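You operate a simulated robot arm through the tools that you are given. There is no shell and no other tool. Be economical: measure what you need, move in short steps, check, and stop when the job is done.

Carry out the task below with a simulated robot arm. There is one attempt and no reset: what you move stays moved.

## Task
Ready the mower: handle up, both knobs tight, green cover off onto the step.
Fine: swing the handle up before knobs and cover, fingers clear of the hinge; the grey plug cap is off and stays off. Drop and damage nothing, leave nothing switched on.

Only the result counts: the job must be done as asked and must still hold three seconds after the hand-in. Knocking over, shifting, dropping, spilling or breaking anything else fails it. Lids that push on must go on centred and level and be pressed home; caps that screw on are set level and turned clockwise until they are tight.

## Robot
A 6-joint arm with a two-finger parallel gripper, fixed in place. Base frame: the origin is at the foot of the arm, x ahead of it, y to its left, z up. Units: m, rad, N and s.
With the tool pointing down near the work surface it reaches from about 0.14 to 0.82 m from the base axis. Its first joint turns from -2.897 to 2.897 rad. Payload 3.91 kg.
Tool frame: the origin (TCP) lies between the finger pads and is the grasp point; the fingertips stand 0.03 m ahead of it; z points along the fingers, y is the line along which they close. The gripper opens to 0.11 m. The fingers are 0.02 m wide and 0.01 m thick; the gripper's body (0.048 by 0.112 m) begins 0.055 m behind the TCP.
Orientation is that of the tool frame in the base frame, as a unit quaternion [x, y, z, w]. With the fingers straight down and closing along the base's y, the tool's x points along the base's -x, its y along +y and its z along -z.

## Interface
- The arm moves only by the tool play_rows. Its arguments are lists of equal length, an entry for each row: "offset": the shift along the base's x, y, z in units of 40 mm (1.0 is 40 mm), a list of three; "angular": the turn, a rotation vector about the base's x, y, z in units of 5 degrees (1.0 is 5 degrees), a list of three; "gripper": the finger opening in m, from 0 to 0.11. In form: {"offset": [[tx, ty, tz], ...], "angular": [[wx, wy, wz], ...], "gripper": [gripper, ...]}. A call has 1 to 8 rows; each row shifts and turns the commanded pose from where the row before left it. A call with a number of a shift or a turn outside -1 to 1 is refused whole. A row lasts 0.2 s, in which the tool goes at most 0.05 m and 0.15 rad; a call with a longer step from one row to the next is refused whole, and so is a gripper value outside its range. A pose out of reach is approached as far as the arm can. The call stops where the force on the tool passes 90 N (or 10 N more than at its start, if that is more) or the arm is blocked; 0.2 s more then pass. Each finger travels about 0.108 m/s and halts on what it meets, pressing with about 34 N; the grip force reading is that of the motor and also rises with nothing between the fingers. The clock runs only during rows and for 0.2 s after the last one: add rows that do not move to give the fingers time. The reply holds the time, the measured pose of the TCP, the force on the tool along the base axes, the opening and the grip force, in the units named above and with some noise, with the torque about the TCP (base axes, N m) and any sound that the robot's microphone picked up.
- Cameras (640 x 400 px; columns grow to the right, rows downward): "scene" is fixed at [0.0504, -0.6515, 1.235]; the picture's right is [0.37, -0.93, 0.00], its down [-0.74, -0.30, -0.61] and it looks along [0.56, 0.23, -0.79] (base axes); focal length 225 px, centre (320, 200). "wrist" rides on the gripper at [0.077, 0.007, -0.114] in the tool frame; the picture's right is [-0.09, 1.00, 0.00], its down [-0.80, -0.07, -0.59] and it looks along [-0.59, -0.05, 0.80] (tool axes); focal length 270 px, centre (320, 200). There is no depth. A picture from a camera that has moved, and an enlarged one, comes with that camera's place and axes in the base frame and with its lens.
- get_image(camera): a new picture of that camera. It takes no simulated time.
- move_column(by): slides the trunk up (or, below 0, down) by that many m; the arm rides with it, the base frame stays. It gives what a move gives, with no picture.
- enlarge(camera, box): a new picture of the part [left, top, right, bottom] of that camera's present view, enlarged. It takes no simulated time.
- close_job(): hands the job in; it is judged then, once.

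Go step by step. Nothing tells you positions but the pictures and the camera data: compare them with the known pose of the tool, close in by small moves and look again before you grip or let go. The budget is 120 turns and 76 pictures, counting those below and the enlarged ones. Unless the task says otherwise, let go and move clear before handing in, and close with one line.

The tools are called after "Request:" by a JSON object that holds its "fn" and its "kwargs". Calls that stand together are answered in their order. play_rows: Moves the arm, as the interface text tells. Its arguments: {"type":"object","properties":{"offset":{"type":"array"},"angular":{"type":"array"},"gripper":{"type":"array"}},"required":["offset","angular","gripper"]} The other tools are called the same way: move_column (by) slides the trunk up or down; get_image (camera) takes a picture; enlarge (camera, box) takes an enlarged picture of a part of a camera's view; close_job () hands the job in.

At the start:

```text
clock: 0.0
eef_pos: [0.3872, -0.1979, 0.9818]
ee_rot: [0.0, 1.0, 0.0, 0.0]
force: [0.6, -0.5, -0.4]
wrist_torque: [0.05, -0.05, -0.02]
gripper_width: 0.1099
grip_force: 0.1
trunk travel left (down, up): [-0.225, 0.315]
```

scene: 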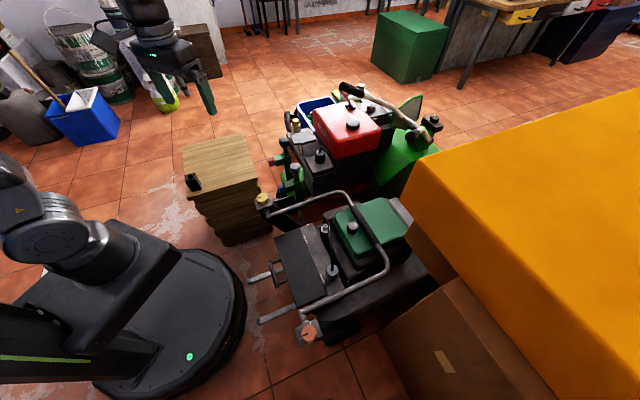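
wrist: 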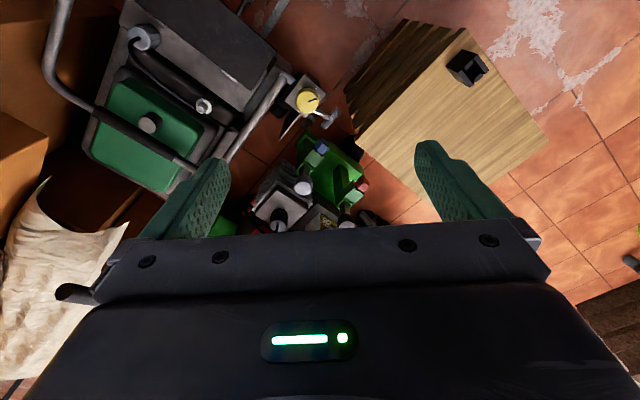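

I see two machines: a near one with a green cover and a folded grey handle, and one behind it with a red cover; a wooden step stands to the left. I'll look closer before moving.

Request:
{"fn": "enlarge", "kwargs": {"camera": "scene", "box": [230, 170, 450, 350]}}

Request:
{"fn": "enlarge", "kwargs": {"camera": "scene", "box": [160, 70, 450, 250]}}

Request:
{"fn": "enlarge", "kwargs": {"camera": "wrist", "box": [40, 0, 400, 240]}}

```text
2.22 times, centred on (340, 260) of scene
camera zoom: at [0.0504, -0.6515, 1.235], right [0.37, -0.93, 0.0], down [-0.74, -0.3, -0.61], along [0.56, 0.23, -0.79], focal length 501 px, centre (276, 67)
```

zoom: 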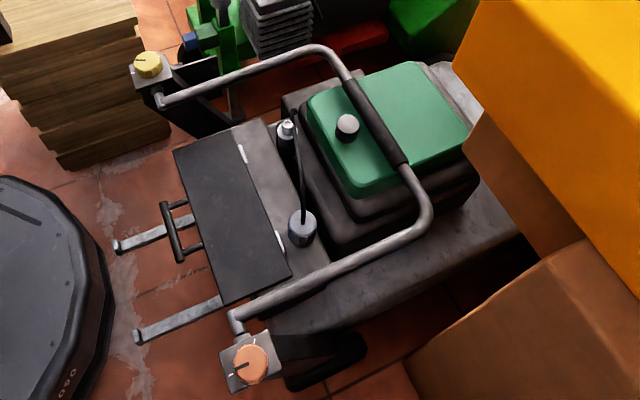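

```text
2.21 times, centred on (305, 160) of scene
camera zoom: at [0.0504, -0.6515, 1.235], right [0.37, -0.93, 0.0], down [-0.74, -0.3, -0.61], along [0.56, 0.23, -0.79], focal length 497 px, centre (353, 288)
```

zoom: 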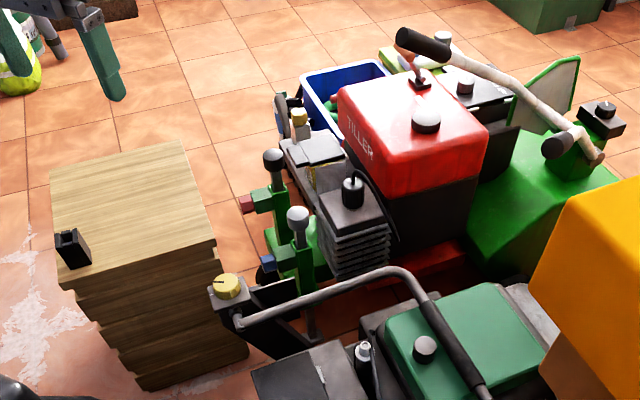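

```text
1.67 times, centred on (220, 120) of wrist
camera zoom: at [0.3092, -0.1908, 1.0958], right [0.09, 1.0, 0.0], down [0.8, -0.07, 0.59], along [0.59, -0.05, -0.8], focal length 450 px, centre (487, 333)
```

zoom: 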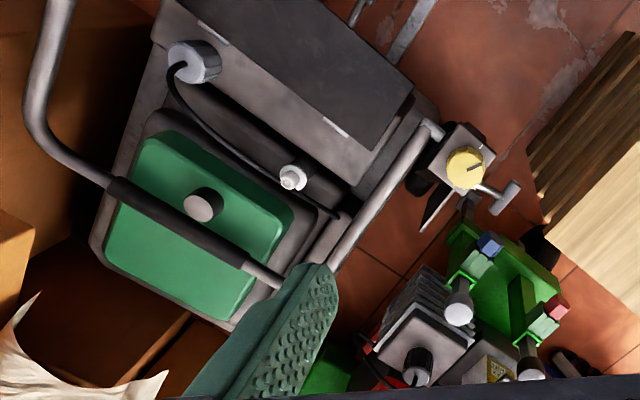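

The mower's axis lies about 45° to the base: yellow knob near (0.47,-0.23,0.53), orange near (0.11,-0.59,0.53), the handle folded forward over the cover, with its grip near (0.53,-0.64,0.50). I'll turn the tool to match and move above the yellow-side leg to look.

Request:
{"fn": "play_rows", "kwargs": {"offset": [[0.4, -0.5, -0.75], [0.4, -0.5, -0.75], [0.4, -0.5, -0.75], [0.4, -0.5, -0.75], [0.4, -0.5, -0.75], [0.4, -0.5, -0.75], [0.4, -0.5, -0.75], [0.4, -0.5, -0.75]], "angular": [[0, 0, -1], [0, 0, -1], [0, 0, -1], [0, 0, -1], [0, 0, -1], [0, 0, -1], [0, 0, -1], [0, 0, -1]], "gripper": [0.11, 0.11, 0.11, 0.11, 0.11, 0.11, 0.11, 0.11]}}

Request:
{"fn": "get_image", "kwargs": {"camera": "wrist"}}

Request:
{"fn": "get_image", "kwargs": {"camera": "scene"}}

```text
clock: 1.8
eef_pos: [0.5155, -0.356, 0.7385]
ee_rot: [0.343, 0.939, 0.0, 0.0]
force: [0.2, 0.7, -0.7]
wrist_torque: [0.04, -0.01, -0.01]
gripper_width: 0.1099
grip_force: 0.1
trunk travel left (down, up): [-0.225, 0.315]
```

```text
70 pictures are left
camera wrist: at [0.4609, -0.3011, 0.8528], right [0.71, 0.71, 0.0], down [0.57, -0.57, 0.6], along [0.42, -0.42, -0.8], focal length 270 px, centre (320, 200)
```

wrist: 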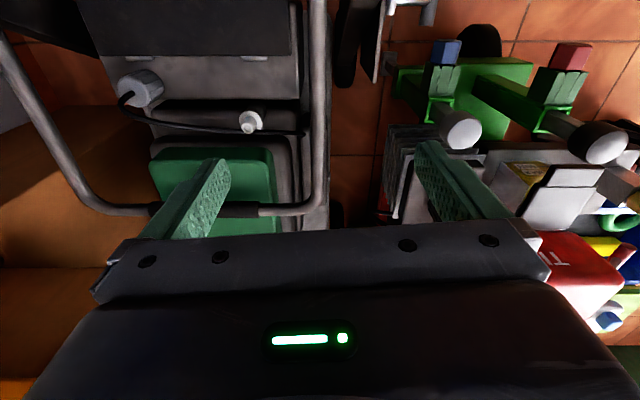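

```text
69 pictures are left
```

scene: 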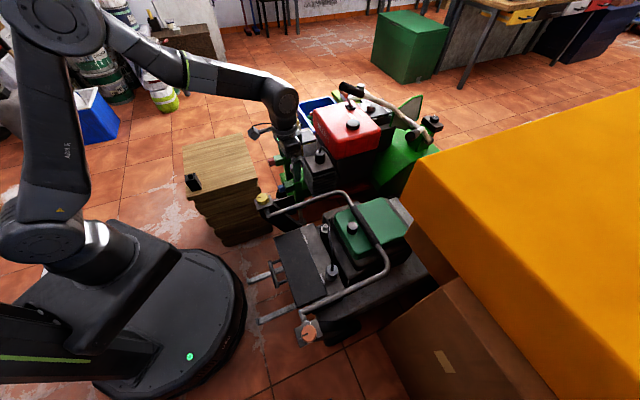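

The leg runs straight ahead in the wrist view at x+y≈0.16. I'll finish the yaw and come lower over the leg at a point about 0.2 m from the hinge.

Request:
{"fn": "play_rows", "kwargs": {"offset": [[0.3, -0.295, -0.89], [0.3, -0.295, -0.89], [0.3, -0.295, -0.89], [0.3, -0.295, -0.89], [0.3, -0.295, -0.89], [0, 0, 0]], "angular": [[0, 0, -1], [0, 0, 0], [0, 0, 0], [0, 0, 0], [0, 0, 0], [0, 0, 0]], "gripper": [0.06, 0.06, 0.06, 0.06, 0.06, 0.06]}}

Request:
{"fn": "get_image", "kwargs": {"camera": "wrist"}}

Request:
{"fn": "enlarge", "kwargs": {"camera": "scene", "box": [230, 100, 450, 300]}}

```text
clock: 3.2
eef_pos: [0.5756, -0.418, 0.5603]
ee_rot: [0.382, 0.924, 0.0, 0.0]
force: [-0.3, -0.2, 0.1]
wrist_torque: [0.01, 0.02, -0.01]
gripper_width: 0.0598
grip_force: 0.1
trunk travel left (down, up): [-0.225, 0.315]
```

```text
68 pictures are left
camera wrist: at [0.5257, -0.3589, 0.6742], right [0.77, 0.64, 0.0], down [0.52, -0.62, 0.59], along [0.38, -0.46, -0.8], focal length 270 px, centre (320, 200)
```

wrist: 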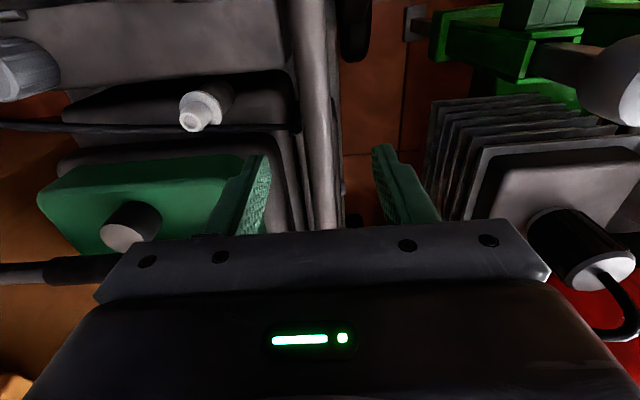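

```text
2.00 times, centred on (340, 200) of scene
camera zoom: at [0.0504, -0.6515, 1.235], right [0.37, -0.93, 0.0], down [-0.74, -0.3, -0.61], along [0.56, 0.23, -0.79], focal length 451 px, centre (280, 200)
```

zoom: 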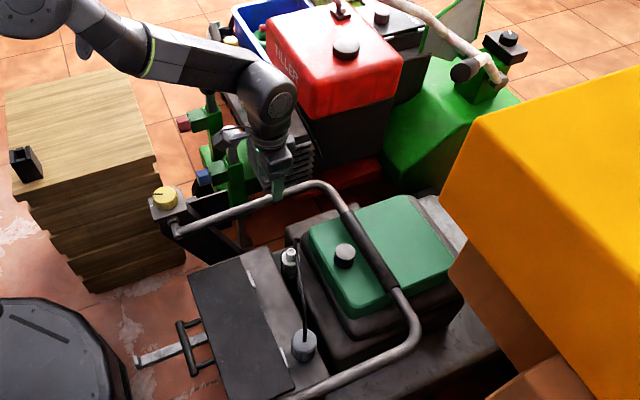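

The leg sits centred between the fingers. I'll lower around it and close gently.

Request:
{"fn": "play_rows", "kwargs": {"offset": [[0, 0, -0.75], [0, 0, -0.7], [0, 0, 0]], "angular": [[0, 0, 0], [0, 0, 0], [0, 0, 0]], "gripper": [0.06, 0.06, 0.06]}}

Request:
{"fn": "get_image", "kwargs": {"camera": "wrist"}}

Request:
{"fn": "enlarge", "kwargs": {"camera": "scene", "box": [290, 150, 390, 220]}}

```text
clock: 4.0
eef_pos: [0.5749, -0.419, 0.5043]
ee_rot: [0.383, 0.924, 0.0, 0.0]
force: [0.1, -1.1, 0.5]
wrist_torque: [-0.02, 0.03, -0.02]
gripper_width: 0.0602
grip_force: 0.1
trunk travel left (down, up): [-0.225, 0.315]
```

```text
66 pictures are left
camera wrist: at [0.524, -0.3597, 0.6182], right [0.77, 0.64, 0.0], down [0.52, -0.62, 0.59], along [0.38, -0.46, -0.8], focal length 270 px, centre (320, 200)
```

wrist: 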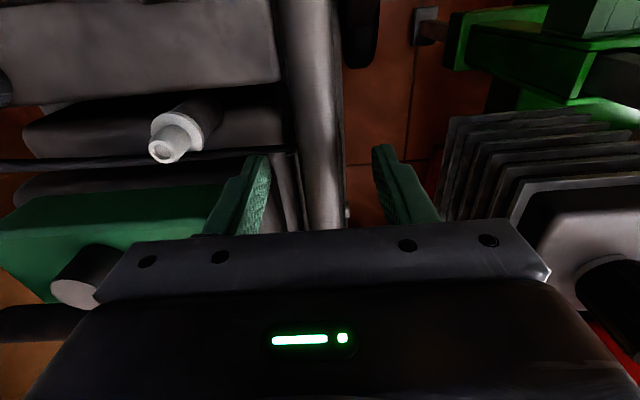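

```text
5.71 times, centred on (340, 185) of scene
camera zoom: at [0.0504, -0.6515, 1.235], right [0.37, -0.93, 0.0], down [-0.74, -0.3, -0.61], along [0.56, 0.23, -0.79], focal length 1287 px, centre (206, 286)
```

zoom: 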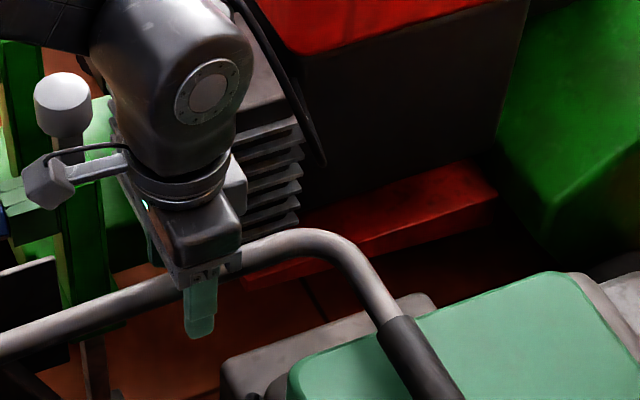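

Finger straddles the tube well. Closing.

Request:
{"fn": "play_rows", "kwargs": {"offset": [[0, 0, 0], [0, 0, 0], [0, 0, 0]], "angular": [[0, 0, 0], [0, 0, 0], [0, 0, 0]], "gripper": [0.015, 0.015, 0.015]}}

```text
clock: 4.8
eef_pos: [0.5746, -0.4189, 0.5042]
ee_rot: [0.383, 0.924, 0.0, 0.0]
force: [1.2, 1.3, -0.9]
wrist_torque: [-0.04, -0.12, 0.0]
gripper_width: 0.0219
grip_force: 45.1
trunk travel left (down, up): [-0.225, 0.315]
```

The tube is held (22 mm). I'll start swinging it up along an arc about the hinge (radius ≈0.205), turning the tool with it, 20° first.

Request:
{"fn": "play_rows", "kwargs": {"offset": [[-0.014, 0.014, 0.448], [-0.041, 0.041, 0.445], [-0.069, 0.069, 0.4375], [-0.095, 0.095, 0.4275]], "angular": [[-0.707, -0.707, 0], [-0.707, -0.707, 0], [-0.707, -0.707, 0], [-0.707, -0.707, 0]], "gripper": [0.015, 0.015, 0.015, 0.015]}}

Request:
{"fn": "get_image", "kwargs": {"camera": "scene"}}

```text
clock: 5.8
eef_pos: [0.5626, -0.4067, 0.573]
ee_rot: [0.377, 0.911, -0.065, 0.154]
force: [-30.1, 17.6, -20.7]
wrist_torque: [0.36, 0.51, -0.03]
gripper_width: 0.0218
grip_force: 45.0
trunk travel left (down, up): [-0.225, 0.315]
```

```text
64 pictures are left
```

scene: 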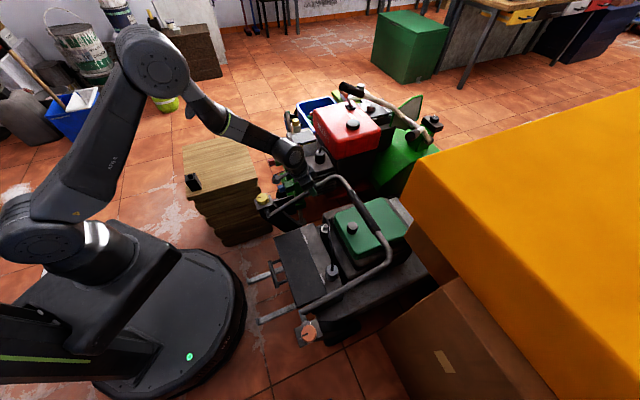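

The handle is moving; the pull toward the hinge says the hinge is lower (z≈0.483). I'll correct the arc and continue.

Request:
{"fn": "play_rows", "kwargs": {"offset": [[-0.263, 0.263, 0.335], [-0.173, 0.173, 0.378], [-0.196, 0.196, 0.355], [-0.217, 0.217, 0.33]], "angular": [[-0.707, -0.707, 0], [-0.707, -0.707, 0], [-0.707, -0.707, 0], [-0.707, -0.707, 0]], "gripper": [0.015, 0.015, 0.015, 0.015]}}

```text
clock: 6.8
eef_pos: [0.5727, -0.4168, 0.633]
ee_rot: [0.371, 0.876, -0.127, 0.281]
force: [-14.1, 2.0, -13.9]
wrist_torque: [0.52, 1.13, 0.47]
gripper_width: 0.0219
grip_force: 44.3
out of reach, approached as far as the arm can: row 2, 3, 4
trunk travel left (down, up): [-0.225, 0.315]
```

The arm reported a reach limit and slid outward on the tube. Looking at the arm's configuration.

Request:
{"fn": "get_image", "kwargs": {"camera": "scene"}}

Request:
{"fn": "get_image", "kwargs": {"camera": "wrist"}}

```text
63 pictures are left
```

scene: 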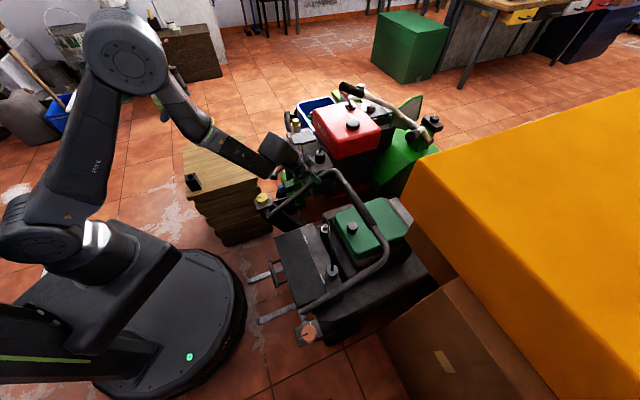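

```text
62 pictures are left
camera wrist: at [0.4883, -0.3179, 0.6793], right [0.77, 0.64, 0.04], down [0.17, -0.26, 0.95], along [0.62, -0.73, -0.3], focal length 270 px, centre (320, 200)
```

wrist: 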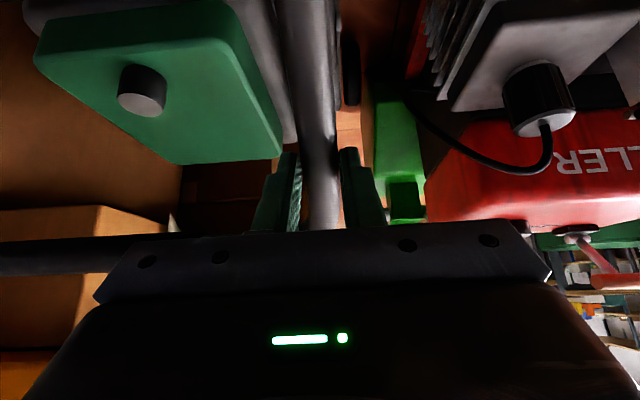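

The wrist has straightened out (tool nearly in line with the forearm), so it can't pitch further with the trunk this high. I'll set the handle back down along the same arc, release, lower the trunk and regrip.

Request:
{"fn": "play_rows", "kwargs": {"offset": [[0.217, -0.217, -0.33], [0.196, -0.196, -0.355], [0.173, -0.173, -0.378], [0.2, -0.2, -0.335]], "angular": [[0.707, 0.707, 0], [0.707, 0.707, 0], [0.707, 0.707, 0], [0.707, 0.707, 0]], "gripper": [0.015, 0.015, 0.015, 0.015]}}

```text
clock: 7.8
eef_pos: [0.6021, -0.4487, 0.6066]
ee_rot: [0.38, 0.899, -0.104, 0.191]
force: [23.8, 9.5, 2.6]
wrist_torque: [0.17, -0.5, 0.3]
gripper_width: 0.0265
grip_force: 12.0
out of reach, approached as far as the arm can: row 1, 2
trunk travel left (down, up): [-0.225, 0.315]
```

The commanded pose seems to have re-based, so I'm further out on the tube than planned. Checking the grip.

Request:
{"fn": "get_image", "kwargs": {"camera": "wrist"}}

Request:
{"fn": "enlarge", "kwargs": {"camera": "scene", "box": [230, 100, 450, 300]}}

```text
61 pictures are left
camera wrist: at [0.5271, -0.3562, 0.6773], right [0.78, 0.63, 0.0], down [0.3, -0.37, 0.88], along [0.55, -0.68, -0.48], focal length 270 px, centre (320, 200)
```

wrist: 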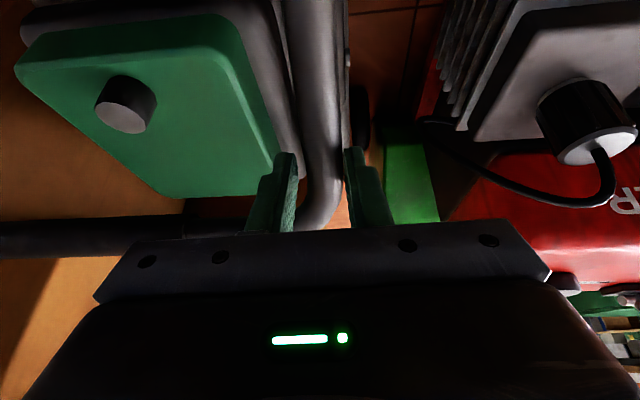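

```text
2.00 times, centred on (340, 200) of scene
camera zoom: at [0.0504, -0.6515, 1.235], right [0.37, -0.93, 0.0], down [-0.74, -0.3, -0.61], along [0.56, 0.23, -0.79], focal length 451 px, centre (280, 200)
```

zoom: 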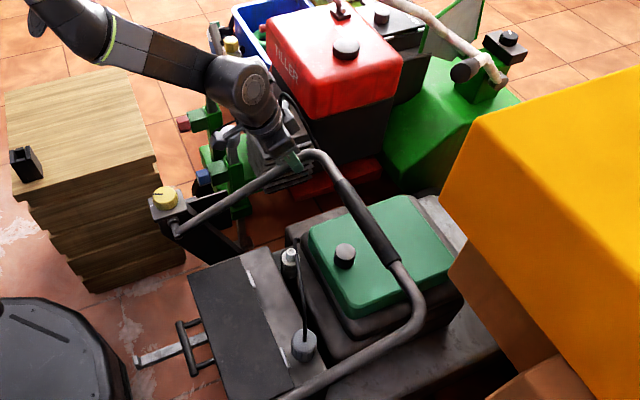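

I'm at the tube's bend, handle raised ~21°. I'll lower it straight down to rest, un-pitching the tool and sliding slightly back toward the straight leg.

Request:
{"fn": "play_rows", "kwargs": {"offset": [[-0.01, 0.01, -0.493], [0.0, 0.0, -0.493], [0.0, 0.0, -0.493], [-0.0, 0.0, -0.493], [-0.01, 0.01, -0.45]], "angular": [[0.6, 0.6, 0], [0.6, 0.6, 0], [0.6, 0.6, 0], [0.6, 0.6, 0], [0.6, 0.6, 0]], "gripper": [0.015, 0.015, 0.015, 0.015, 0.015]}}

```text
clock: 9.0
eef_pos: [0.5994, -0.4481, 0.5088]
ee_rot: [0.385, 0.922, -0.034, 0.017]
force: [26.6, 10.9, -3.6]
wrist_torque: [0.11, -0.38, 0.12]
gripper_width: 0.0282
grip_force: 13.0
trunk travel left (down, up): [-0.225, 0.315]
```

Height matches the rest position. I'll nudge down a bit, then open and lift clear.

Request:
{"fn": "play_rows", "kwargs": {"offset": [[0, 0, -0.1], [0, 0, -0.05], [0, 0, 0], [0, 0, 0]], "angular": [[0, 0, 0], [0, 0, 0], [0, 0, 0], [0, 0, 0]], "gripper": [0.015, 0.015, 0.06, 0.06]}}

Request:
{"fn": "enlarge", "kwargs": {"camera": "scene", "box": [230, 100, 450, 300]}}

```text
clock: 10.0
eef_pos: [0.5981, -0.4467, 0.5057]
ee_rot: [0.385, 0.922, -0.034, 0.017]
force: [-0.9, -0.6, 0.2]
wrist_torque: [0.01, 0.02, 0.01]
gripper_width: 0.0599
grip_force: 0.1
trunk travel left (down, up): [-0.225, 0.315]
```

```text
2.00 times, centred on (340, 200) of scene
camera zoom: at [0.0504, -0.6515, 1.235], right [0.37, -0.93, 0.0], down [-0.74, -0.3, -0.61], along [0.56, 0.23, -0.79], focal length 451 px, centre (280, 200)
```

zoom: 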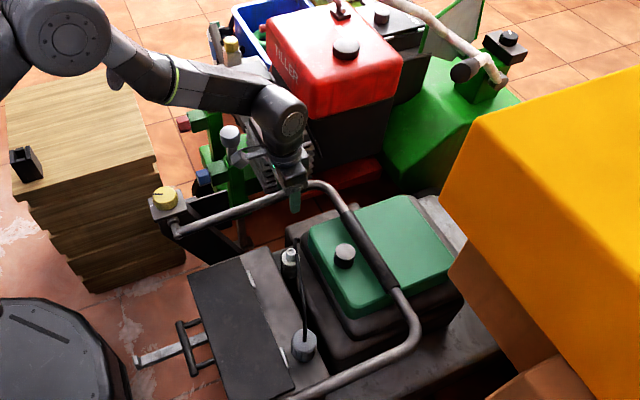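

The handle is back at rest, gripper open. I'll rise, then lower the trunk 0.2 m.

Request:
{"fn": "play_rows", "kwargs": {"offset": [[0, 0, 1], [0, 0, 1], [-0.1, 0.1, 1], [-0.1, 0.1, 1], [-0.1, 0.1, 1], [0, 0, 1]], "angular": [[0, 0, 0], [0, 0, 0], [0, 0, 0], [0, 0, 0], [0, 0, 0], [0, 0, 0]], "gripper": [0.06, 0.06, 0.06, 0.06, 0.06, 0.06]}}

Request:
{"fn": "move_column", "kwargs": {"by": -0.2}}

Request:
{"fn": "get_image", "kwargs": {"camera": "scene"}}

```text
clock: 11.4
eef_pos: [0.5882, -0.4325, 0.7436]
ee_rot: [0.385, 0.922, -0.034, 0.019]
force: [0.2, -0.2, 0.0]
wrist_torque: [0.0, -0.01, 0.02]
gripper_width: 0.0599
grip_force: 0.1
trunk travel left (down, up): [-0.225, 0.315]
```

```text
clock: 13.6
eef_pos: [0.5869, -0.4323, 0.543]
ee_rot: [0.385, 0.922, -0.034, 0.018]
force: [-1.1, -0.3, -0.1]
wrist_torque: [-0.01, -0.01, 0.02]
gripper_width: 0.0601
grip_force: 0.1
trunk travel left (down, up): [-0.025, 0.515]
```

```text
58 pictures are left
```

scene: 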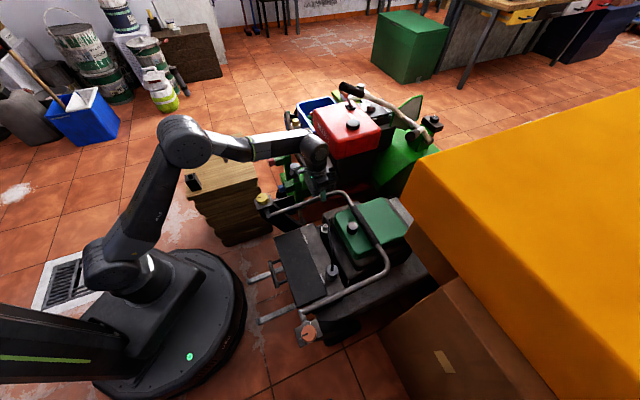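

Forearm is now nearly level, good. Before regripping I'll test in free air whether the arm can reach the end pose (handle upright, tool pitched forward).

Request:
{"fn": "play_rows", "kwargs": {"offset": [[0, 0, 0.8], [-0.3, 0.3, 0.8], [-0.5, 0.5, 0.8], [-0.6, 0.6, 0.7], [-0.7, 0.7, 0.6], [-0.7, 0.7, 0.4], [-0.7, 0.7, 0.3], [-0.5, 0.5, 0]], "angular": [[0.4, -0.4, 0], [-0.707, -0.707, 0], [-0.707, -0.707, 0], [-0.707, -0.707, 0], [-0.707, -0.707, 0], [-0.707, -0.707, 0], [-0.707, -0.707, 0], [-0.707, -0.707, 0]], "gripper": [0.06, 0.06, 0.06, 0.06, 0.06, 0.06, 0.06, 0.06]}}

Request:
{"fn": "play_rows", "kwargs": {"offset": [[0, 0, 0], [0, 0, 0], [0, 0, 0], [0, 0, 0], [0, 0, 0], [0, 0, 0]], "angular": [[-0.707, -0.707, 0], [-0.707, -0.707, 0], [-0.707, -0.707, 0], [-0.707, -0.707, 0], [-0.707, -0.707, 0], [-0.707, -0.707, 0]], "gripper": [0.06, 0.06, 0.06, 0.06, 0.06, 0.06]}}

Request:
{"fn": "get_image", "kwargs": {"camera": "scene"}}

```text
clock: 15.4
eef_pos: [0.4245, -0.2734, 0.7169]
ee_rot: [0.365, 0.871, -0.124, 0.305]
force: [0.2, 0.9, -0.9]
wrist_torque: [0.02, 0.04, -0.01]
gripper_width: 0.0601
grip_force: 0.1
trunk travel left (down, up): [-0.025, 0.515]
```

```text
clock: 16.8
eef_pos: [0.4398, -0.2676, 0.734]
ee_rot: [0.322, 0.762, -0.215, 0.518]
force: [0.1, 0.6, 0.7]
wrist_torque: [0.0, 0.01, 0.0]
gripper_width: 0.0599
grip_force: 0.2
out of reach, approached as far as the arm can: row 4, 5, 6
trunk travel left (down, up): [-0.025, 0.515]
```

```text
57 pictures are left
```

scene: 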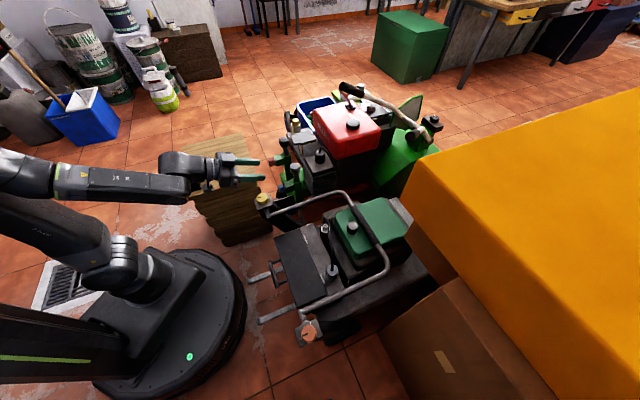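

The end pose is reachable up to ~65° pitch, which is enough. I'll return above the leg with about 10° pitch.

Request:
{"fn": "play_rows", "kwargs": {"offset": [[0.34, -0.366, -0.3], [0.34, -0.366, -0.3], [0.34, -0.366, -0.3], [0.34, -0.366, -0.3], [0.34, -0.366, -0.3], [0.34, -0.366, -0.3], [0.34, -0.366, -0.3], [0.34, -0.366, -0.3]], "angular": [[0.68, 0.68, 0], [0.68, 0.68, 0], [0.68, 0.68, 0], [0.68, 0.68, 0], [0.68, 0.68, 0], [0.68, 0.68, 0], [0.68, 0.68, 0], [0.68, 0.68, 0]], "gripper": [0.06, 0.06, 0.06, 0.06, 0.06, 0.06, 0.06, 0.06]}}

Request:
{"fn": "play_rows", "kwargs": {"offset": [[0.34, -0.366, -0.3], [0.34, -0.366, -0.3], [0.34, -0.366, -0.3], [0.34, -0.366, -0.3], [0, 0, 0]], "angular": [[0.68, 0.68, 0], [0.68, 0.68, 0], [0.68, 0.68, 0], [0.68, 0.68, 0], [0, 0, 0]], "gripper": [0.06, 0.06, 0.06, 0.06, 0.06]}}

Request:
{"fn": "get_image", "kwargs": {"camera": "wrist"}}

```text
clock: 18.6
eef_pos: [0.5475, -0.3845, 0.6366]
ee_rot: [0.374, 0.891, -0.098, 0.237]
force: [-0.6, 0.3, 1.1]
wrist_torque: [-0.03, 0.0, -0.02]
gripper_width: 0.0601
grip_force: 0.0
trunk travel left (down, up): [-0.025, 0.515]
```

```text
clock: 19.8
eef_pos: [0.6003, -0.4414, 0.5873]
ee_rot: [0.384, 0.919, -0.035, 0.086]
force: [0.8, -1.0, -0.1]
wrist_torque: [0.02, -0.03, 0.0]
gripper_width: 0.0599
grip_force: 0.0
trunk travel left (down, up): [-0.025, 0.515]
```

```text
56 pictures are left
camera wrist: at [0.537, -0.3679, 0.6854], right [0.77, 0.64, 0.02], down [0.42, -0.53, 0.73], along [0.48, -0.56, -0.68], focal length 270 px, centre (320, 200)
```

wrist: 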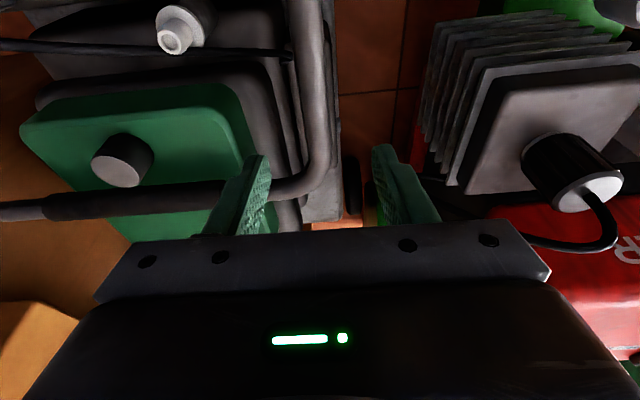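

I need to be ~2 cm nearer the hinge to be on the straight leg. Moving back and down to straddle it, then closing.

Request:
{"fn": "play_rows", "kwargs": {"offset": [[-0.25, 0.25, -0.3], [-0.13, 0.13, -0.5], [0, 0, -0.5], [0, 0, -0.5], [0, 0, 0], [0, 0, 0], [0, 0, 0]], "angular": [[0, 0, 0], [0, 0, 0], [0, 0, 0], [0, 0, 0], [0, 0, 0], [0, 0, 0], [0, 0, 0]], "gripper": [0.06, 0.06, 0.06, 0.06, 0.015, 0.015, 0.015]}}

Request:
{"fn": "get_image", "kwargs": {"camera": "wrist"}}

```text
clock: 21.4
eef_pos: [0.5857, -0.4309, 0.5164]
ee_rot: [0.385, 0.918, -0.036, 0.085]
force: [-24.5, -23.8, -2.0]
wrist_torque: [-1.09, 0.24, 0.28]
gripper_width: 0.0216
grip_force: 45.5
trunk travel left (down, up): [-0.025, 0.515]
```

```text
55 pictures are left
camera wrist: at [0.5227, -0.3565, 0.6141], right [0.77, 0.64, 0.02], down [0.42, -0.53, 0.73], along [0.47, -0.56, -0.68], focal length 270 px, centre (320, 200)
```

wrist: 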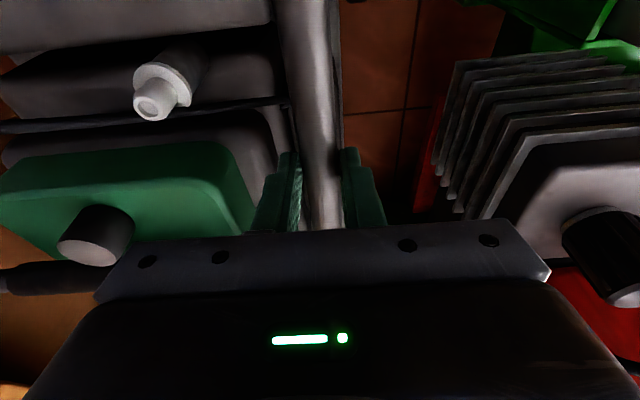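

Held, with a little sideways preload that I'll relieve. Swinging up 30° with smaller tool pitch.

Request:
{"fn": "play_rows", "kwargs": {"offset": [[-0.053, -0.053, 0], [-0.067, 0.067, 0.481], [-0.096, 0.096, 0.47], [-0.125, 0.125, 0.457], [-0.153, 0.153, 0.44], [-0.179, 0.179, 0.419], [-0.201, 0.201, 0.396]], "angular": [[0, 0, 0], [-0.495, -0.495, 0], [-0.495, -0.495, 0], [-0.495, -0.495, 0], [-0.495, -0.495, 0], [-0.495, -0.495, 0], [-0.495, -0.495, 0]], "gripper": [0.015, 0.015, 0.015, 0.015, 0.015, 0.015, 0.015]}}

```text
clock: 23.0
eef_pos: [0.5524, -0.3979, 0.6246]
ee_rot: [0.371, 0.888, -0.102, 0.254]
force: [7.4, -6.5, -2.1]
wrist_torque: [-0.37, -0.01, 0.55]
gripper_width: 0.0217
grip_force: 44.7
trunk travel left (down, up): [-0.025, 0.515]
```

Forces are small; the arc is right. Continuing another 35°.

Request:
{"fn": "play_rows", "kwargs": {"offset": [[-0.226, 0.226, 0.369], [-0.248, 0.248, 0.335], [-0.268, 0.268, 0.311], [-0.286, 0.286, 0.274], [-0.302, 0.302, 0.237], [-0.315, 0.315, 0.199], [-0.337, 0.337, 0.158]], "angular": [[-0.424, -0.424, 0], [-0.424, -0.424, 0], [-0.424, -0.424, 0], [-0.424, -0.424, 0], [-0.424, -0.424, 0], [-0.35, -0.35, 0], [-0.35, -0.35, 0]], "gripper": [0.015, 0.015, 0.015, 0.015, 0.015, 0.015, 0.015]}}

Request:
{"fn": "get_image", "kwargs": {"camera": "scene"}}

```text
clock: 24.6
eef_pos: [0.4697, -0.3193, 0.6986]
ee_rot: [0.35, 0.83, -0.165, 0.401]
force: [0.3, 0.0, -0.3]
wrist_torque: [0.0, -0.02, -0.01]
gripper_width: 0.0151
grip_force: 0.1
trunk travel left (down, up): [-0.025, 0.515]
```

```text
54 pictures are left
```

scene: 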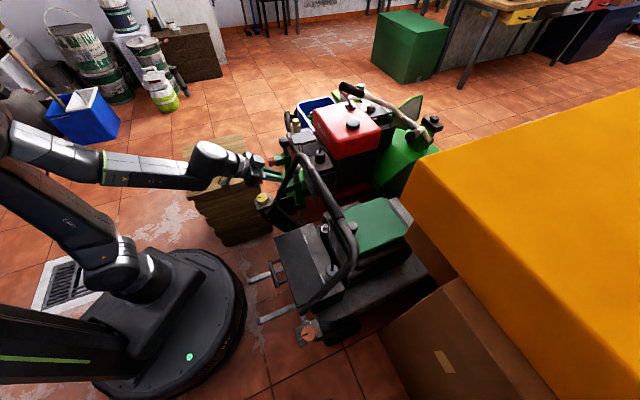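

The tube slipped out of the fingertips; the handle appears to be standing part-way. Checking.

Request:
{"fn": "enlarge", "kwargs": {"camera": "scene", "box": [230, 100, 450, 300]}}

Request:
{"fn": "get_image", "kwargs": {"camera": "wrist"}}

Request:
{"fn": "play_rows", "kwargs": {"offset": [[0, 0, 0]], "angular": [[0, 0, 0]], "gripper": [0.02]}}

Request:
{"fn": "enlarge", "kwargs": {"camera": "scene", "box": [230, 100, 450, 300]}}

```text
2.00 times, centred on (340, 200) of scene
camera zoom: at [0.0504, -0.6515, 1.235], right [0.37, -0.93, 0.0], down [-0.74, -0.3, -0.61], along [0.56, 0.23, -0.79], focal length 451 px, centre (280, 200)
```

zoom: 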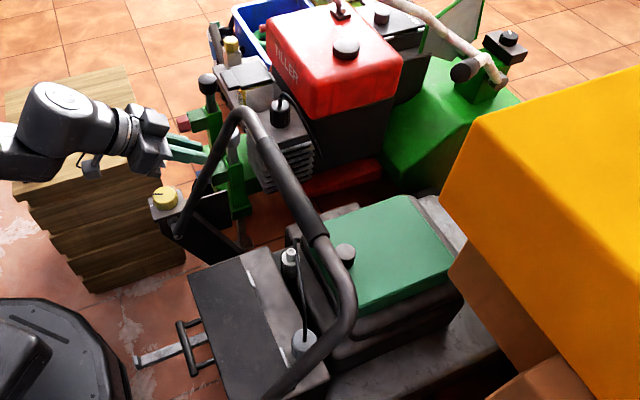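

```text
52 pictures are left
camera wrist: at [0.3774, -0.2161, 0.7091], right [0.75, 0.66, 0.07], down [-0.03, -0.08, 1.0], along [0.66, -0.75, -0.04], focal length 270 px, centre (320, 200)
```

wrist: 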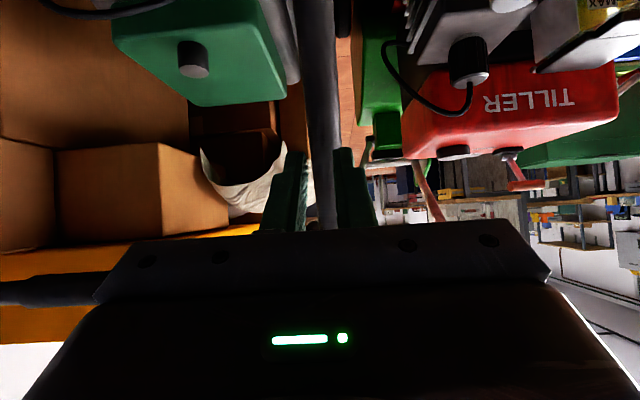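

```text
clock: 25.0
eef_pos: [0.4707, -0.3177, 0.7001]
ee_rot: [0.349, 0.83, -0.165, 0.402]
force: [-0.8, 0.7, -0.7]
wrist_torque: [0.02, 0.02, -0.01]
gripper_width: 0.0197
grip_force: 0.0
trunk travel left (down, up): [-0.025, 0.515]
```

```text
2.00 times, centred on (340, 200) of scene
camera zoom: at [0.0504, -0.6515, 1.235], right [0.37, -0.93, 0.0], down [-0.74, -0.3, -0.61], along [0.56, 0.23, -0.79], focal length 451 px, centre (280, 200)
```

zoom: 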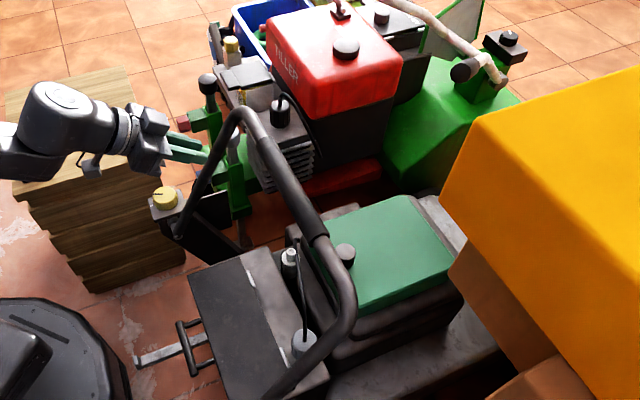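

The handle stays put on its own hinge friction at about 60°. I'll open, advance along the tool direction and regrip deeper.

Request:
{"fn": "play_rows", "kwargs": {"offset": [[0, 0, 0], [0, 0, 0], [0.3, -0.3, -0.34], [0.3, -0.3, -0.34], [0.3, -0.3, -0.34], [0, 0, 0]], "angular": [[0, 0, 0], [0, 0, 0], [0, 0, 0], [0, 0, 0], [0, 0, 0], [0, 0, 0]], "gripper": [0.06, 0.06, 0.06, 0.06, 0.06, 0.06]}}

Request:
{"fn": "get_image", "kwargs": {"camera": "wrist"}}

Request:
{"fn": "enlarge", "kwargs": {"camera": "scene", "box": [240, 110, 340, 220]}}

```text
clock: 26.4
eef_pos: [0.5084, -0.3539, 0.6599]
ee_rot: [0.348, 0.83, -0.165, 0.403]
force: [-0.2, -0.2, 0.1]
wrist_torque: [0.03, -0.02, -0.01]
gripper_width: 0.06
grip_force: 0.1
trunk travel left (down, up): [-0.025, 0.515]
```

```text
50 pictures are left
camera wrist: at [0.4157, -0.2516, 0.6693], right [0.75, 0.66, 0.08], down [-0.03, -0.08, 1.0], along [0.67, -0.75, -0.04], focal length 270 px, centre (320, 200)
```

wrist: 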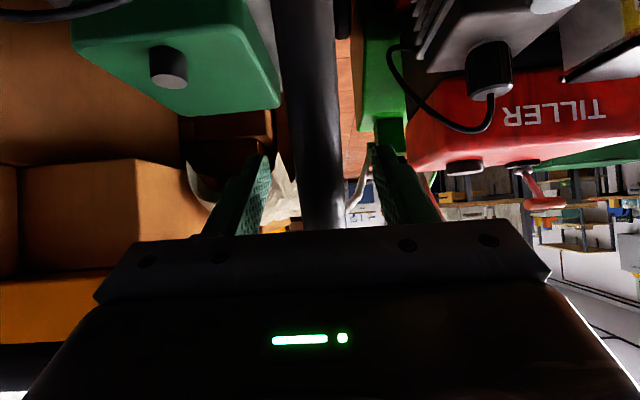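

```text
3.64 times, centred on (290, 165) of scene
camera zoom: at [0.0504, -0.6515, 1.235], right [0.37, -0.93, 0.0], down [-0.74, -0.3, -0.61], along [0.56, 0.23, -0.79], focal length 819 px, centre (429, 327)
```

zoom: 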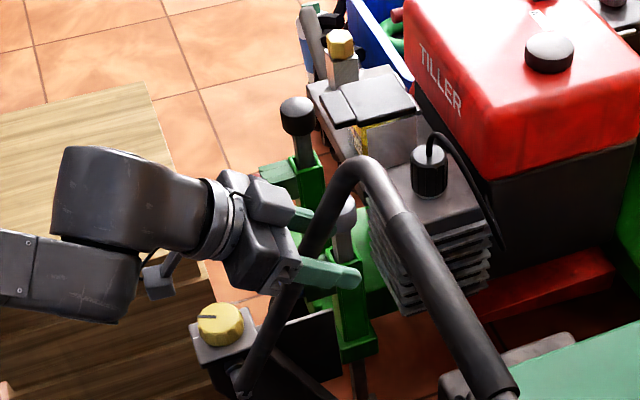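

The tube is well inside the fingers now. Closing and swinging on in smaller steps.

Request:
{"fn": "play_rows", "kwargs": {"offset": [[0, 0, 0], [0, 0, 0], [0, 0, 0]], "angular": [[0, 0, 0], [0, 0, 0], [0, 0, 0]], "gripper": [0.015, 0.015, 0.015]}}

```text
clock: 27.2
eef_pos: [0.5072, -0.3544, 0.6584]
ee_rot: [0.347, 0.83, -0.165, 0.403]
force: [5.5, 2.7, 0.3]
wrist_torque: [-0.24, 0.27, 0.2]
gripper_width: 0.0215
grip_force: 45.3
trunk travel left (down, up): [-0.025, 0.515]
```

Request:
{"fn": "play_rows", "kwargs": {"offset": [[-0.278, 0.278, 0.228], [-0.291, 0.291, 0.193], [-0.302, 0.302, 0.156], [-0.31, 0.31, 0.118]], "angular": [[-0.25, -0.25, 0], [-0.25, -0.25, 0], [-0.25, -0.25, 0], [-0.25, -0.25, 0]], "gripper": [0.015, 0.015, 0.015, 0.015]}}

Request:
{"fn": "enlarge", "kwargs": {"camera": "scene", "box": [220, 100, 400, 300]}}

```text
clock: 28.2
eef_pos: [0.461, -0.3064, 0.685]
ee_rot: [0.344, 0.8, -0.187, 0.455]
force: [-43.4, -56.2, -5.2]
wrist_torque: [-0.86, -0.25, 0.62]
gripper_width: 0.0217
grip_force: 44.9
out of reach, approached as far as the arm can: row 4
trunk travel left (down, up): [-0.025, 0.515]
```

```text
2.00 times, centred on (310, 200) of scene
camera zoom: at [0.0504, -0.6515, 1.235], right [0.37, -0.93, 0.0], down [-0.74, -0.3, -0.61], along [0.56, 0.23, -0.79], focal length 451 px, centre (340, 200)
```

zoom: 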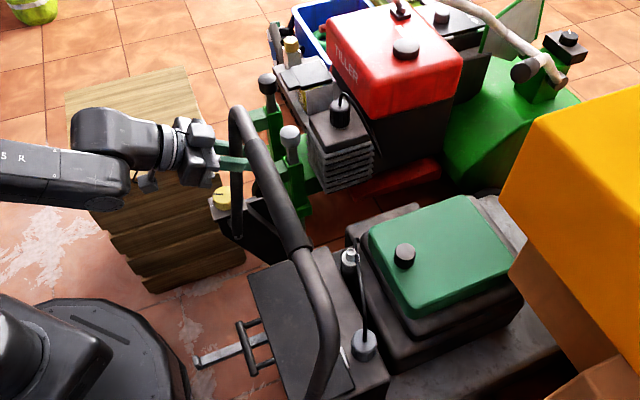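

The handle is near 77°, but the tool pitch hit its limit and is loading the tube sideways. I'll reduce pitch slightly and relieve the sideways load.

Request:
{"fn": "play_rows", "kwargs": {"offset": [[-0.06, -0.06, 0], [-0.06, -0.06, 0], [0, 0, 0]], "angular": [[0.5, 0.5, 0], [0.5, 0.5, 0], [0.4, 0.4, 0]], "gripper": [0.015, 0.015, 0.015]}}

```text
clock: 29.0
eef_pos: [0.4647, -0.3019, 0.6857]
ee_rot: [0.345, 0.822, -0.17, 0.42]
force: [-30.4, -20.1, -12.8]
wrist_torque: [0.15, 0.09, 0.15]
gripper_width: 0.0334
grip_force: 18.2
out of reach, approached as far as the arm can: row 2, 3
trunk travel left (down, up): [-0.025, 0.515]
```

The arm is cramped here. The handle holds itself, so I'll release, back off, and finish from above by straddling the crossbar grip with the tool pointing down.

Request:
{"fn": "play_rows", "kwargs": {"offset": [[0, 0, 0], [0, 0, 0], [0, 0, 0]], "angular": [[0, 0, 0], [0, 0, 0], [0, 0, 0]], "gripper": [0.07, 0.07, 0.07]}}

Request:
{"fn": "get_image", "kwargs": {"camera": "wrist"}}

Request:
{"fn": "enlarge", "kwargs": {"camera": "scene", "box": [220, 100, 400, 300]}}

```text
clock: 29.8
eef_pos: [0.4669, -0.2997, 0.6872]
ee_rot: [0.344, 0.821, -0.172, 0.423]
force: [1.4, -0.3, 1.1]
wrist_torque: [-0.03, 0.01, -0.01]
gripper_width: 0.0701
grip_force: 0.1
trunk travel left (down, up): [-0.025, 0.515]
```

```text
47 pictures are left
camera wrist: at [0.3741, -0.1981, 0.6905], right [0.74, 0.66, 0.08], down [-0.07, -0.05, 1.0], along [0.67, -0.75, 0.01], focal length 270 px, centre (320, 200)
```

wrist: 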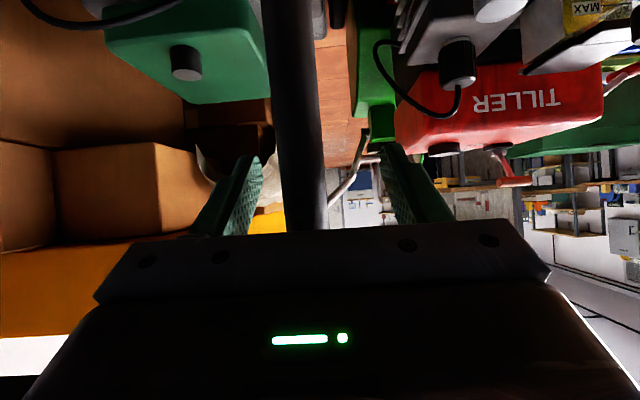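

```text
2.00 times, centred on (310, 200) of scene
camera zoom: at [0.0504, -0.6515, 1.235], right [0.37, -0.93, 0.0], down [-0.74, -0.3, -0.61], along [0.56, 0.23, -0.79], focal length 451 px, centre (340, 200)
```

zoom: 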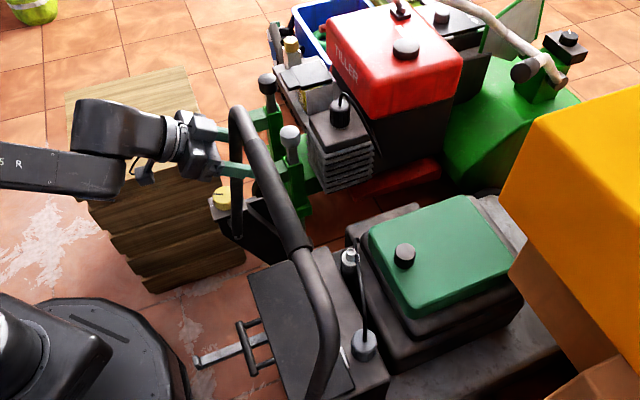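

Handle at ~78°. Backing off along the tool axis and rising while un-pitching.

Request:
{"fn": "play_rows", "kwargs": {"offset": [[-0.5, 0.5, 0.5], [-0.5, 0.5, 0.5], [-0.5, 0.5, 0.5], [0, 0, 0.8], [0, 0, 0.8], [0, 0, 0.8], [0, 0, 0.5], [0, 0, 0.5]], "angular": [[0, 0, 0], [0, 0, 0], [0.4, 0.4, 0], [0.707, 0.707, 0], [0.707, 0.707, 0], [0.707, 0.707, 0], [0.707, 0.707, 0], [0.707, 0.707, 0]], "gripper": [0.07, 0.07, 0.07, 0.07, 0.07, 0.07, 0.07, 0.07]}}

Request:
{"fn": "move_column", "kwargs": {"by": 0.15}}

```text
clock: 31.6
eef_pos: [0.408, -0.2397, 0.8791]
ee_rot: [0.377, 0.898, -0.086, 0.21]
force: [-0.2, -0.2, 0.1]
wrist_torque: [-0.02, -0.01, 0.0]
gripper_width: 0.0702
grip_force: 0.0
trunk travel left (down, up): [-0.025, 0.515]
```

```text
clock: 33.3
eef_pos: [0.4086, -0.2403, 1.0295]
ee_rot: [0.377, 0.898, -0.086, 0.211]
force: [-0.6, 0.2, 0.2]
wrist_torque: [-0.01, 0.0, 0.0]
gripper_width: 0.07
grip_force: 0.0
trunk travel left (down, up): [-0.175, 0.365]
```

Request:
{"fn": "play_rows", "kwargs": {"offset": [[-0.1, -0.46, 0], [-0.1, -0.46, 0], [-0.1, -0.46, 0], [-0.1, -0.46, 0], [-0.1, -0.46, 0], [-0.1, -0.46, 0], [-0.1, -0.46, 0], [-0.1, -0.46, 0]], "angular": [[0.707, 0.707, 0], [0.707, 0.707, 0], [0.707, 0.707, 0], [0.707, 0.707, 0], [0.707, 0.707, 0], [0, 0, 1], [0, 0, 1], [0, 0, 1]], "gripper": [0.07, 0.07, 0.07, 0.07, 0.07, 0.07, 0.07, 0.07]}}

Request:
{"fn": "play_rows", "kwargs": {"offset": [[0, -0.1, 0], [-0.1, -0.1, 0], [-0.1, -0.1, 0], [0, 0, 0], [0, 0, 0], [0, 0, 0], [0, 0, 0], [0, 0, 0]], "angular": [[0, 0, 1], [0, 0, 1], [0, 0, 1], [0, 0, 1], [0, 0, 1], [0, 0, 1], [0, 0, 1], [0, 0, 1]], "gripper": [0.07, 0.07, 0.07, 0.07, 0.07, 0.07, 0.07, 0.07]}}

Request:
{"fn": "play_rows", "kwargs": {"offset": [[0, 0, -0.3], [0, 0, -0.3], [0, 0, -0.3], [0, 0, -0.3], [0, 0, 0], [0, 0, 0], [0, 0, 0]], "angular": [[0, 0, 1], [0, 0, 1], [0, 0, 1], [0, 0, 1], [0, 0, 1], [0, 0, 1], [0, 0, 1]], "gripper": [0.07, 0.07, 0.07, 0.07, 0.07, 0.07, 0.07]}}

Request:
{"fn": "get_image", "kwargs": {"camera": "wrist"}}

Request:
{"fn": "get_image", "kwargs": {"camera": "scene"}}

```text
clock: 35.1
eef_pos: [0.3767, -0.3868, 1.0307]
ee_rot: [0.262, 0.965, -0.003, 0.012]
force: [-0.7, 0.4, 0.2]
wrist_torque: [-0.01, 0.0, 0.02]
gripper_width: 0.0703
grip_force: 0.1
trunk travel left (down, up): [-0.175, 0.365]
```

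```text
clock: 36.9
eef_pos: [0.3671, -0.3985, 1.0287]
ee_rot: [-0.083, 0.996, 0.002, 0.012]
force: [0.2, -0.8, 0.2]
wrist_torque: [0.0, 0.01, -0.02]
gripper_width: 0.0701
grip_force: 0.1
trunk travel left (down, up): [-0.175, 0.365]
```

```text
clock: 38.5
eef_pos: [0.3674, -0.3988, 0.981]
ee_rot: [-0.378, 0.926, 0.005, 0.011]
force: [-1.0, 0.0, 0.1]
wrist_torque: [0.01, 0.0, -0.01]
gripper_width: 0.0701
grip_force: 0.0
trunk travel left (down, up): [-0.175, 0.365]
```

```text
45 pictures are left
camera wrist: at [0.3051, -0.4498, 1.0935], right [-0.64, 0.77, 0.0], down [0.61, 0.5, 0.61], along [0.47, 0.39, -0.79], focal length 270 px, centre (320, 200)
```

wrist: 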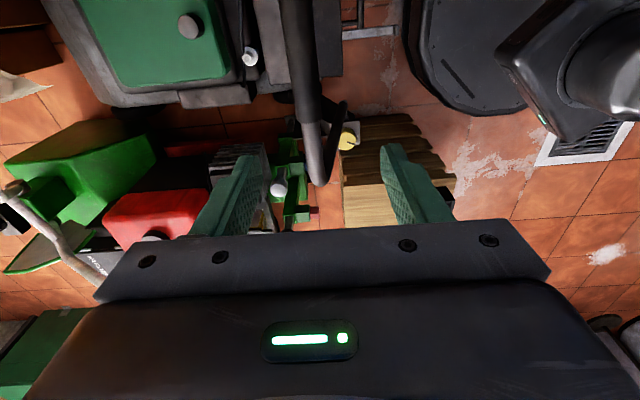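

```text
44 pictures are left
```

scene: 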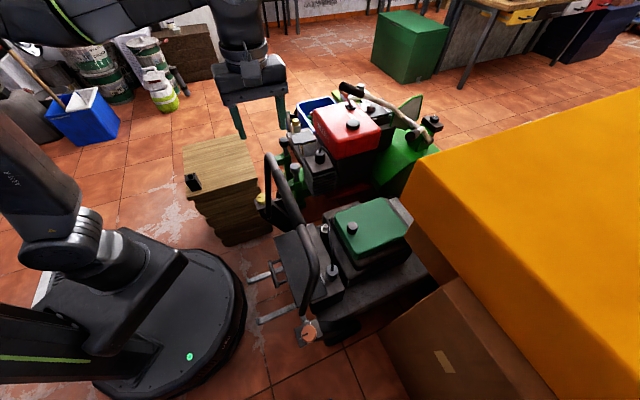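

The crossbar runs under the fingers at v≈0.553, z≈0.80. Centring over it and descending to straddle it.

Request:
{"fn": "play_rows", "kwargs": {"offset": [[-0.1, -0.25, -0.7], [-0.1, -0.25, -0.7], [-0.1, -0.2, -0.7], [0, 0, -0.7]], "angular": [[0, 0, 0], [0, 0, 0], [0, 0, 0], [0, 0, 0]], "gripper": [0.07, 0.07, 0.07, 0.07]}}

Request:
{"fn": "get_image", "kwargs": {"camera": "wrist"}}

Request:
{"fn": "enlarge", "kwargs": {"camera": "scene", "box": [200, 100, 360, 350]}}

```text
clock: 39.5
eef_pos: [0.3566, -0.4276, 0.8673]
ee_rot: [-0.379, 0.925, 0.005, 0.012]
force: [-0.6, -0.2, 0.1]
wrist_torque: [-0.02, -0.01, 0.02]
gripper_width: 0.0701
grip_force: 0.1
trunk travel left (down, up): [-0.175, 0.365]
```

```text
43 pictures are left
camera wrist: at [0.2941, -0.4783, 0.9798], right [-0.63, 0.77, 0.0], down [0.61, 0.5, 0.61], along [0.47, 0.39, -0.79], focal length 270 px, centre (320, 200)
```

wrist: 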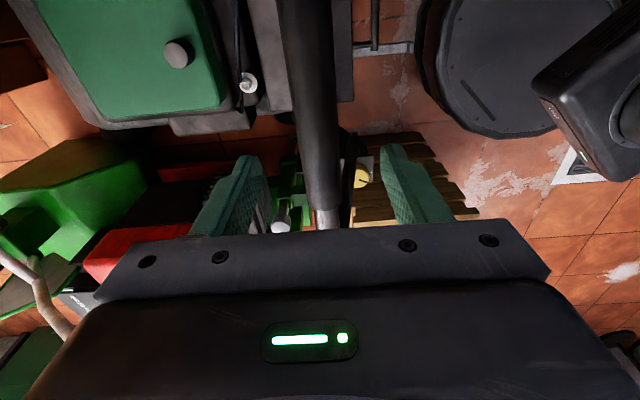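

```text
1.60 times, centred on (280, 225) of scene
camera zoom: at [0.0504, -0.6515, 1.235], right [0.37, -0.93, 0.0], down [-0.74, -0.3, -0.61], along [0.56, 0.23, -0.79], focal length 360 px, centre (384, 160)
```

zoom: 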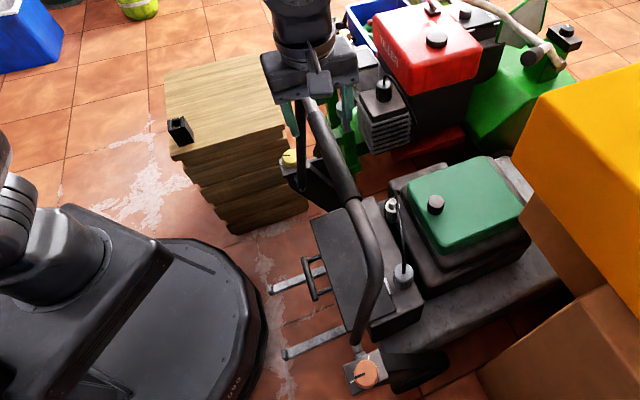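

Well centred. Down 5 cm and narrow the fingers loosely around the grip.

Request:
{"fn": "play_rows", "kwargs": {"offset": [[0, 0, -0.65], [0, 0, -0.6], [0, 0, 0], [0, 0, 0]], "angular": [[0, 0, 0], [0, 0, 0], [0, 0, 0], [0, 0, 0]], "gripper": [0.07, 0.07, 0.045, 0.045]}}

Request:
{"fn": "get_image", "kwargs": {"camera": "wrist"}}

```text
clock: 40.5
eef_pos: [0.3553, -0.4246, 0.8188]
ee_rot: [-0.379, 0.925, 0.006, 0.011]
force: [0.6, 0.2, -0.6]
wrist_torque: [0.01, 0.04, 0.0]
gripper_width: 0.0449
grip_force: 0.0
trunk travel left (down, up): [-0.175, 0.365]
```

```text
41 pictures are left
camera wrist: at [0.2932, -0.4762, 0.9319], right [-0.64, 0.77, 0.0], down [0.61, 0.5, 0.61], along [0.47, 0.39, -0.79], focal length 270 px, centre (320, 200)
```

wrist: 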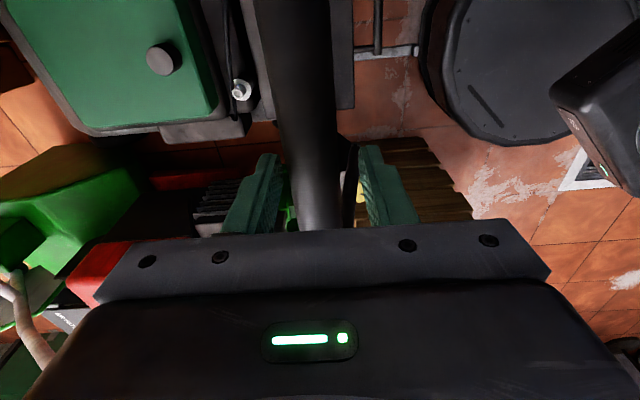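

Now pulling the crossbar gently back toward upright.

Request:
{"fn": "play_rows", "kwargs": {"offset": [[-0.354, 0.354, 0.05], [-0.354, 0.354, 0.04], [-0.354, 0.354, 0.02], [0, 0, 0]], "angular": [[0, 0, 0], [0, 0, 0], [0, 0, 0], [0, 0, 0]], "gripper": [0.045, 0.045, 0.045, 0.045]}}

```text
clock: 41.5
eef_pos: [0.3134, -0.385, 0.8247]
ee_rot: [-0.378, 0.926, 0.006, 0.011]
force: [1.1, -2.3, -0.1]
wrist_torque: [-0.04, -0.04, 0.01]
gripper_width: 0.0459
grip_force: 0.9
trunk travel left (down, up): [-0.175, 0.365]
```

Request:
{"fn": "play_rows", "kwargs": {"offset": [[-0.25, 0.25, 0], [-0.25, 0.25, -0.01], [-0.25, 0.25, -0.03], [0, 0, 0]], "angular": [[0, 0, 0], [0, 0, 0], [0, 0, 0], [0, 0, 0]], "gripper": [0.045, 0.045, 0.045, 0.045]}}

Request:
{"fn": "enlarge", "kwargs": {"camera": "scene", "box": [200, 100, 360, 350]}}

```text
clock: 42.5
eef_pos: [0.2832, -0.3538, 0.8233]
ee_rot: [-0.379, 0.925, 0.007, 0.012]
force: [1.8, -2.4, -0.2]
wrist_torque: [-0.01, -0.04, -0.01]
gripper_width: 0.0462
grip_force: 0.6
trunk travel left (down, up): [-0.175, 0.365]
```

```text
1.60 times, centred on (280, 225) of scene
camera zoom: at [0.0504, -0.6515, 1.235], right [0.37, -0.93, 0.0], down [-0.74, -0.3, -0.61], along [0.56, 0.23, -0.79], focal length 360 px, centre (384, 160)
```

zoom: 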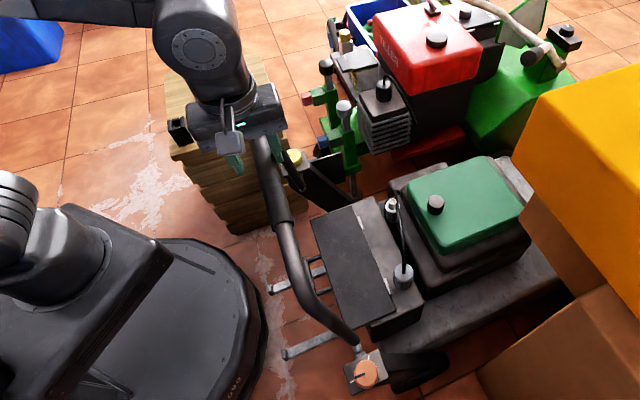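

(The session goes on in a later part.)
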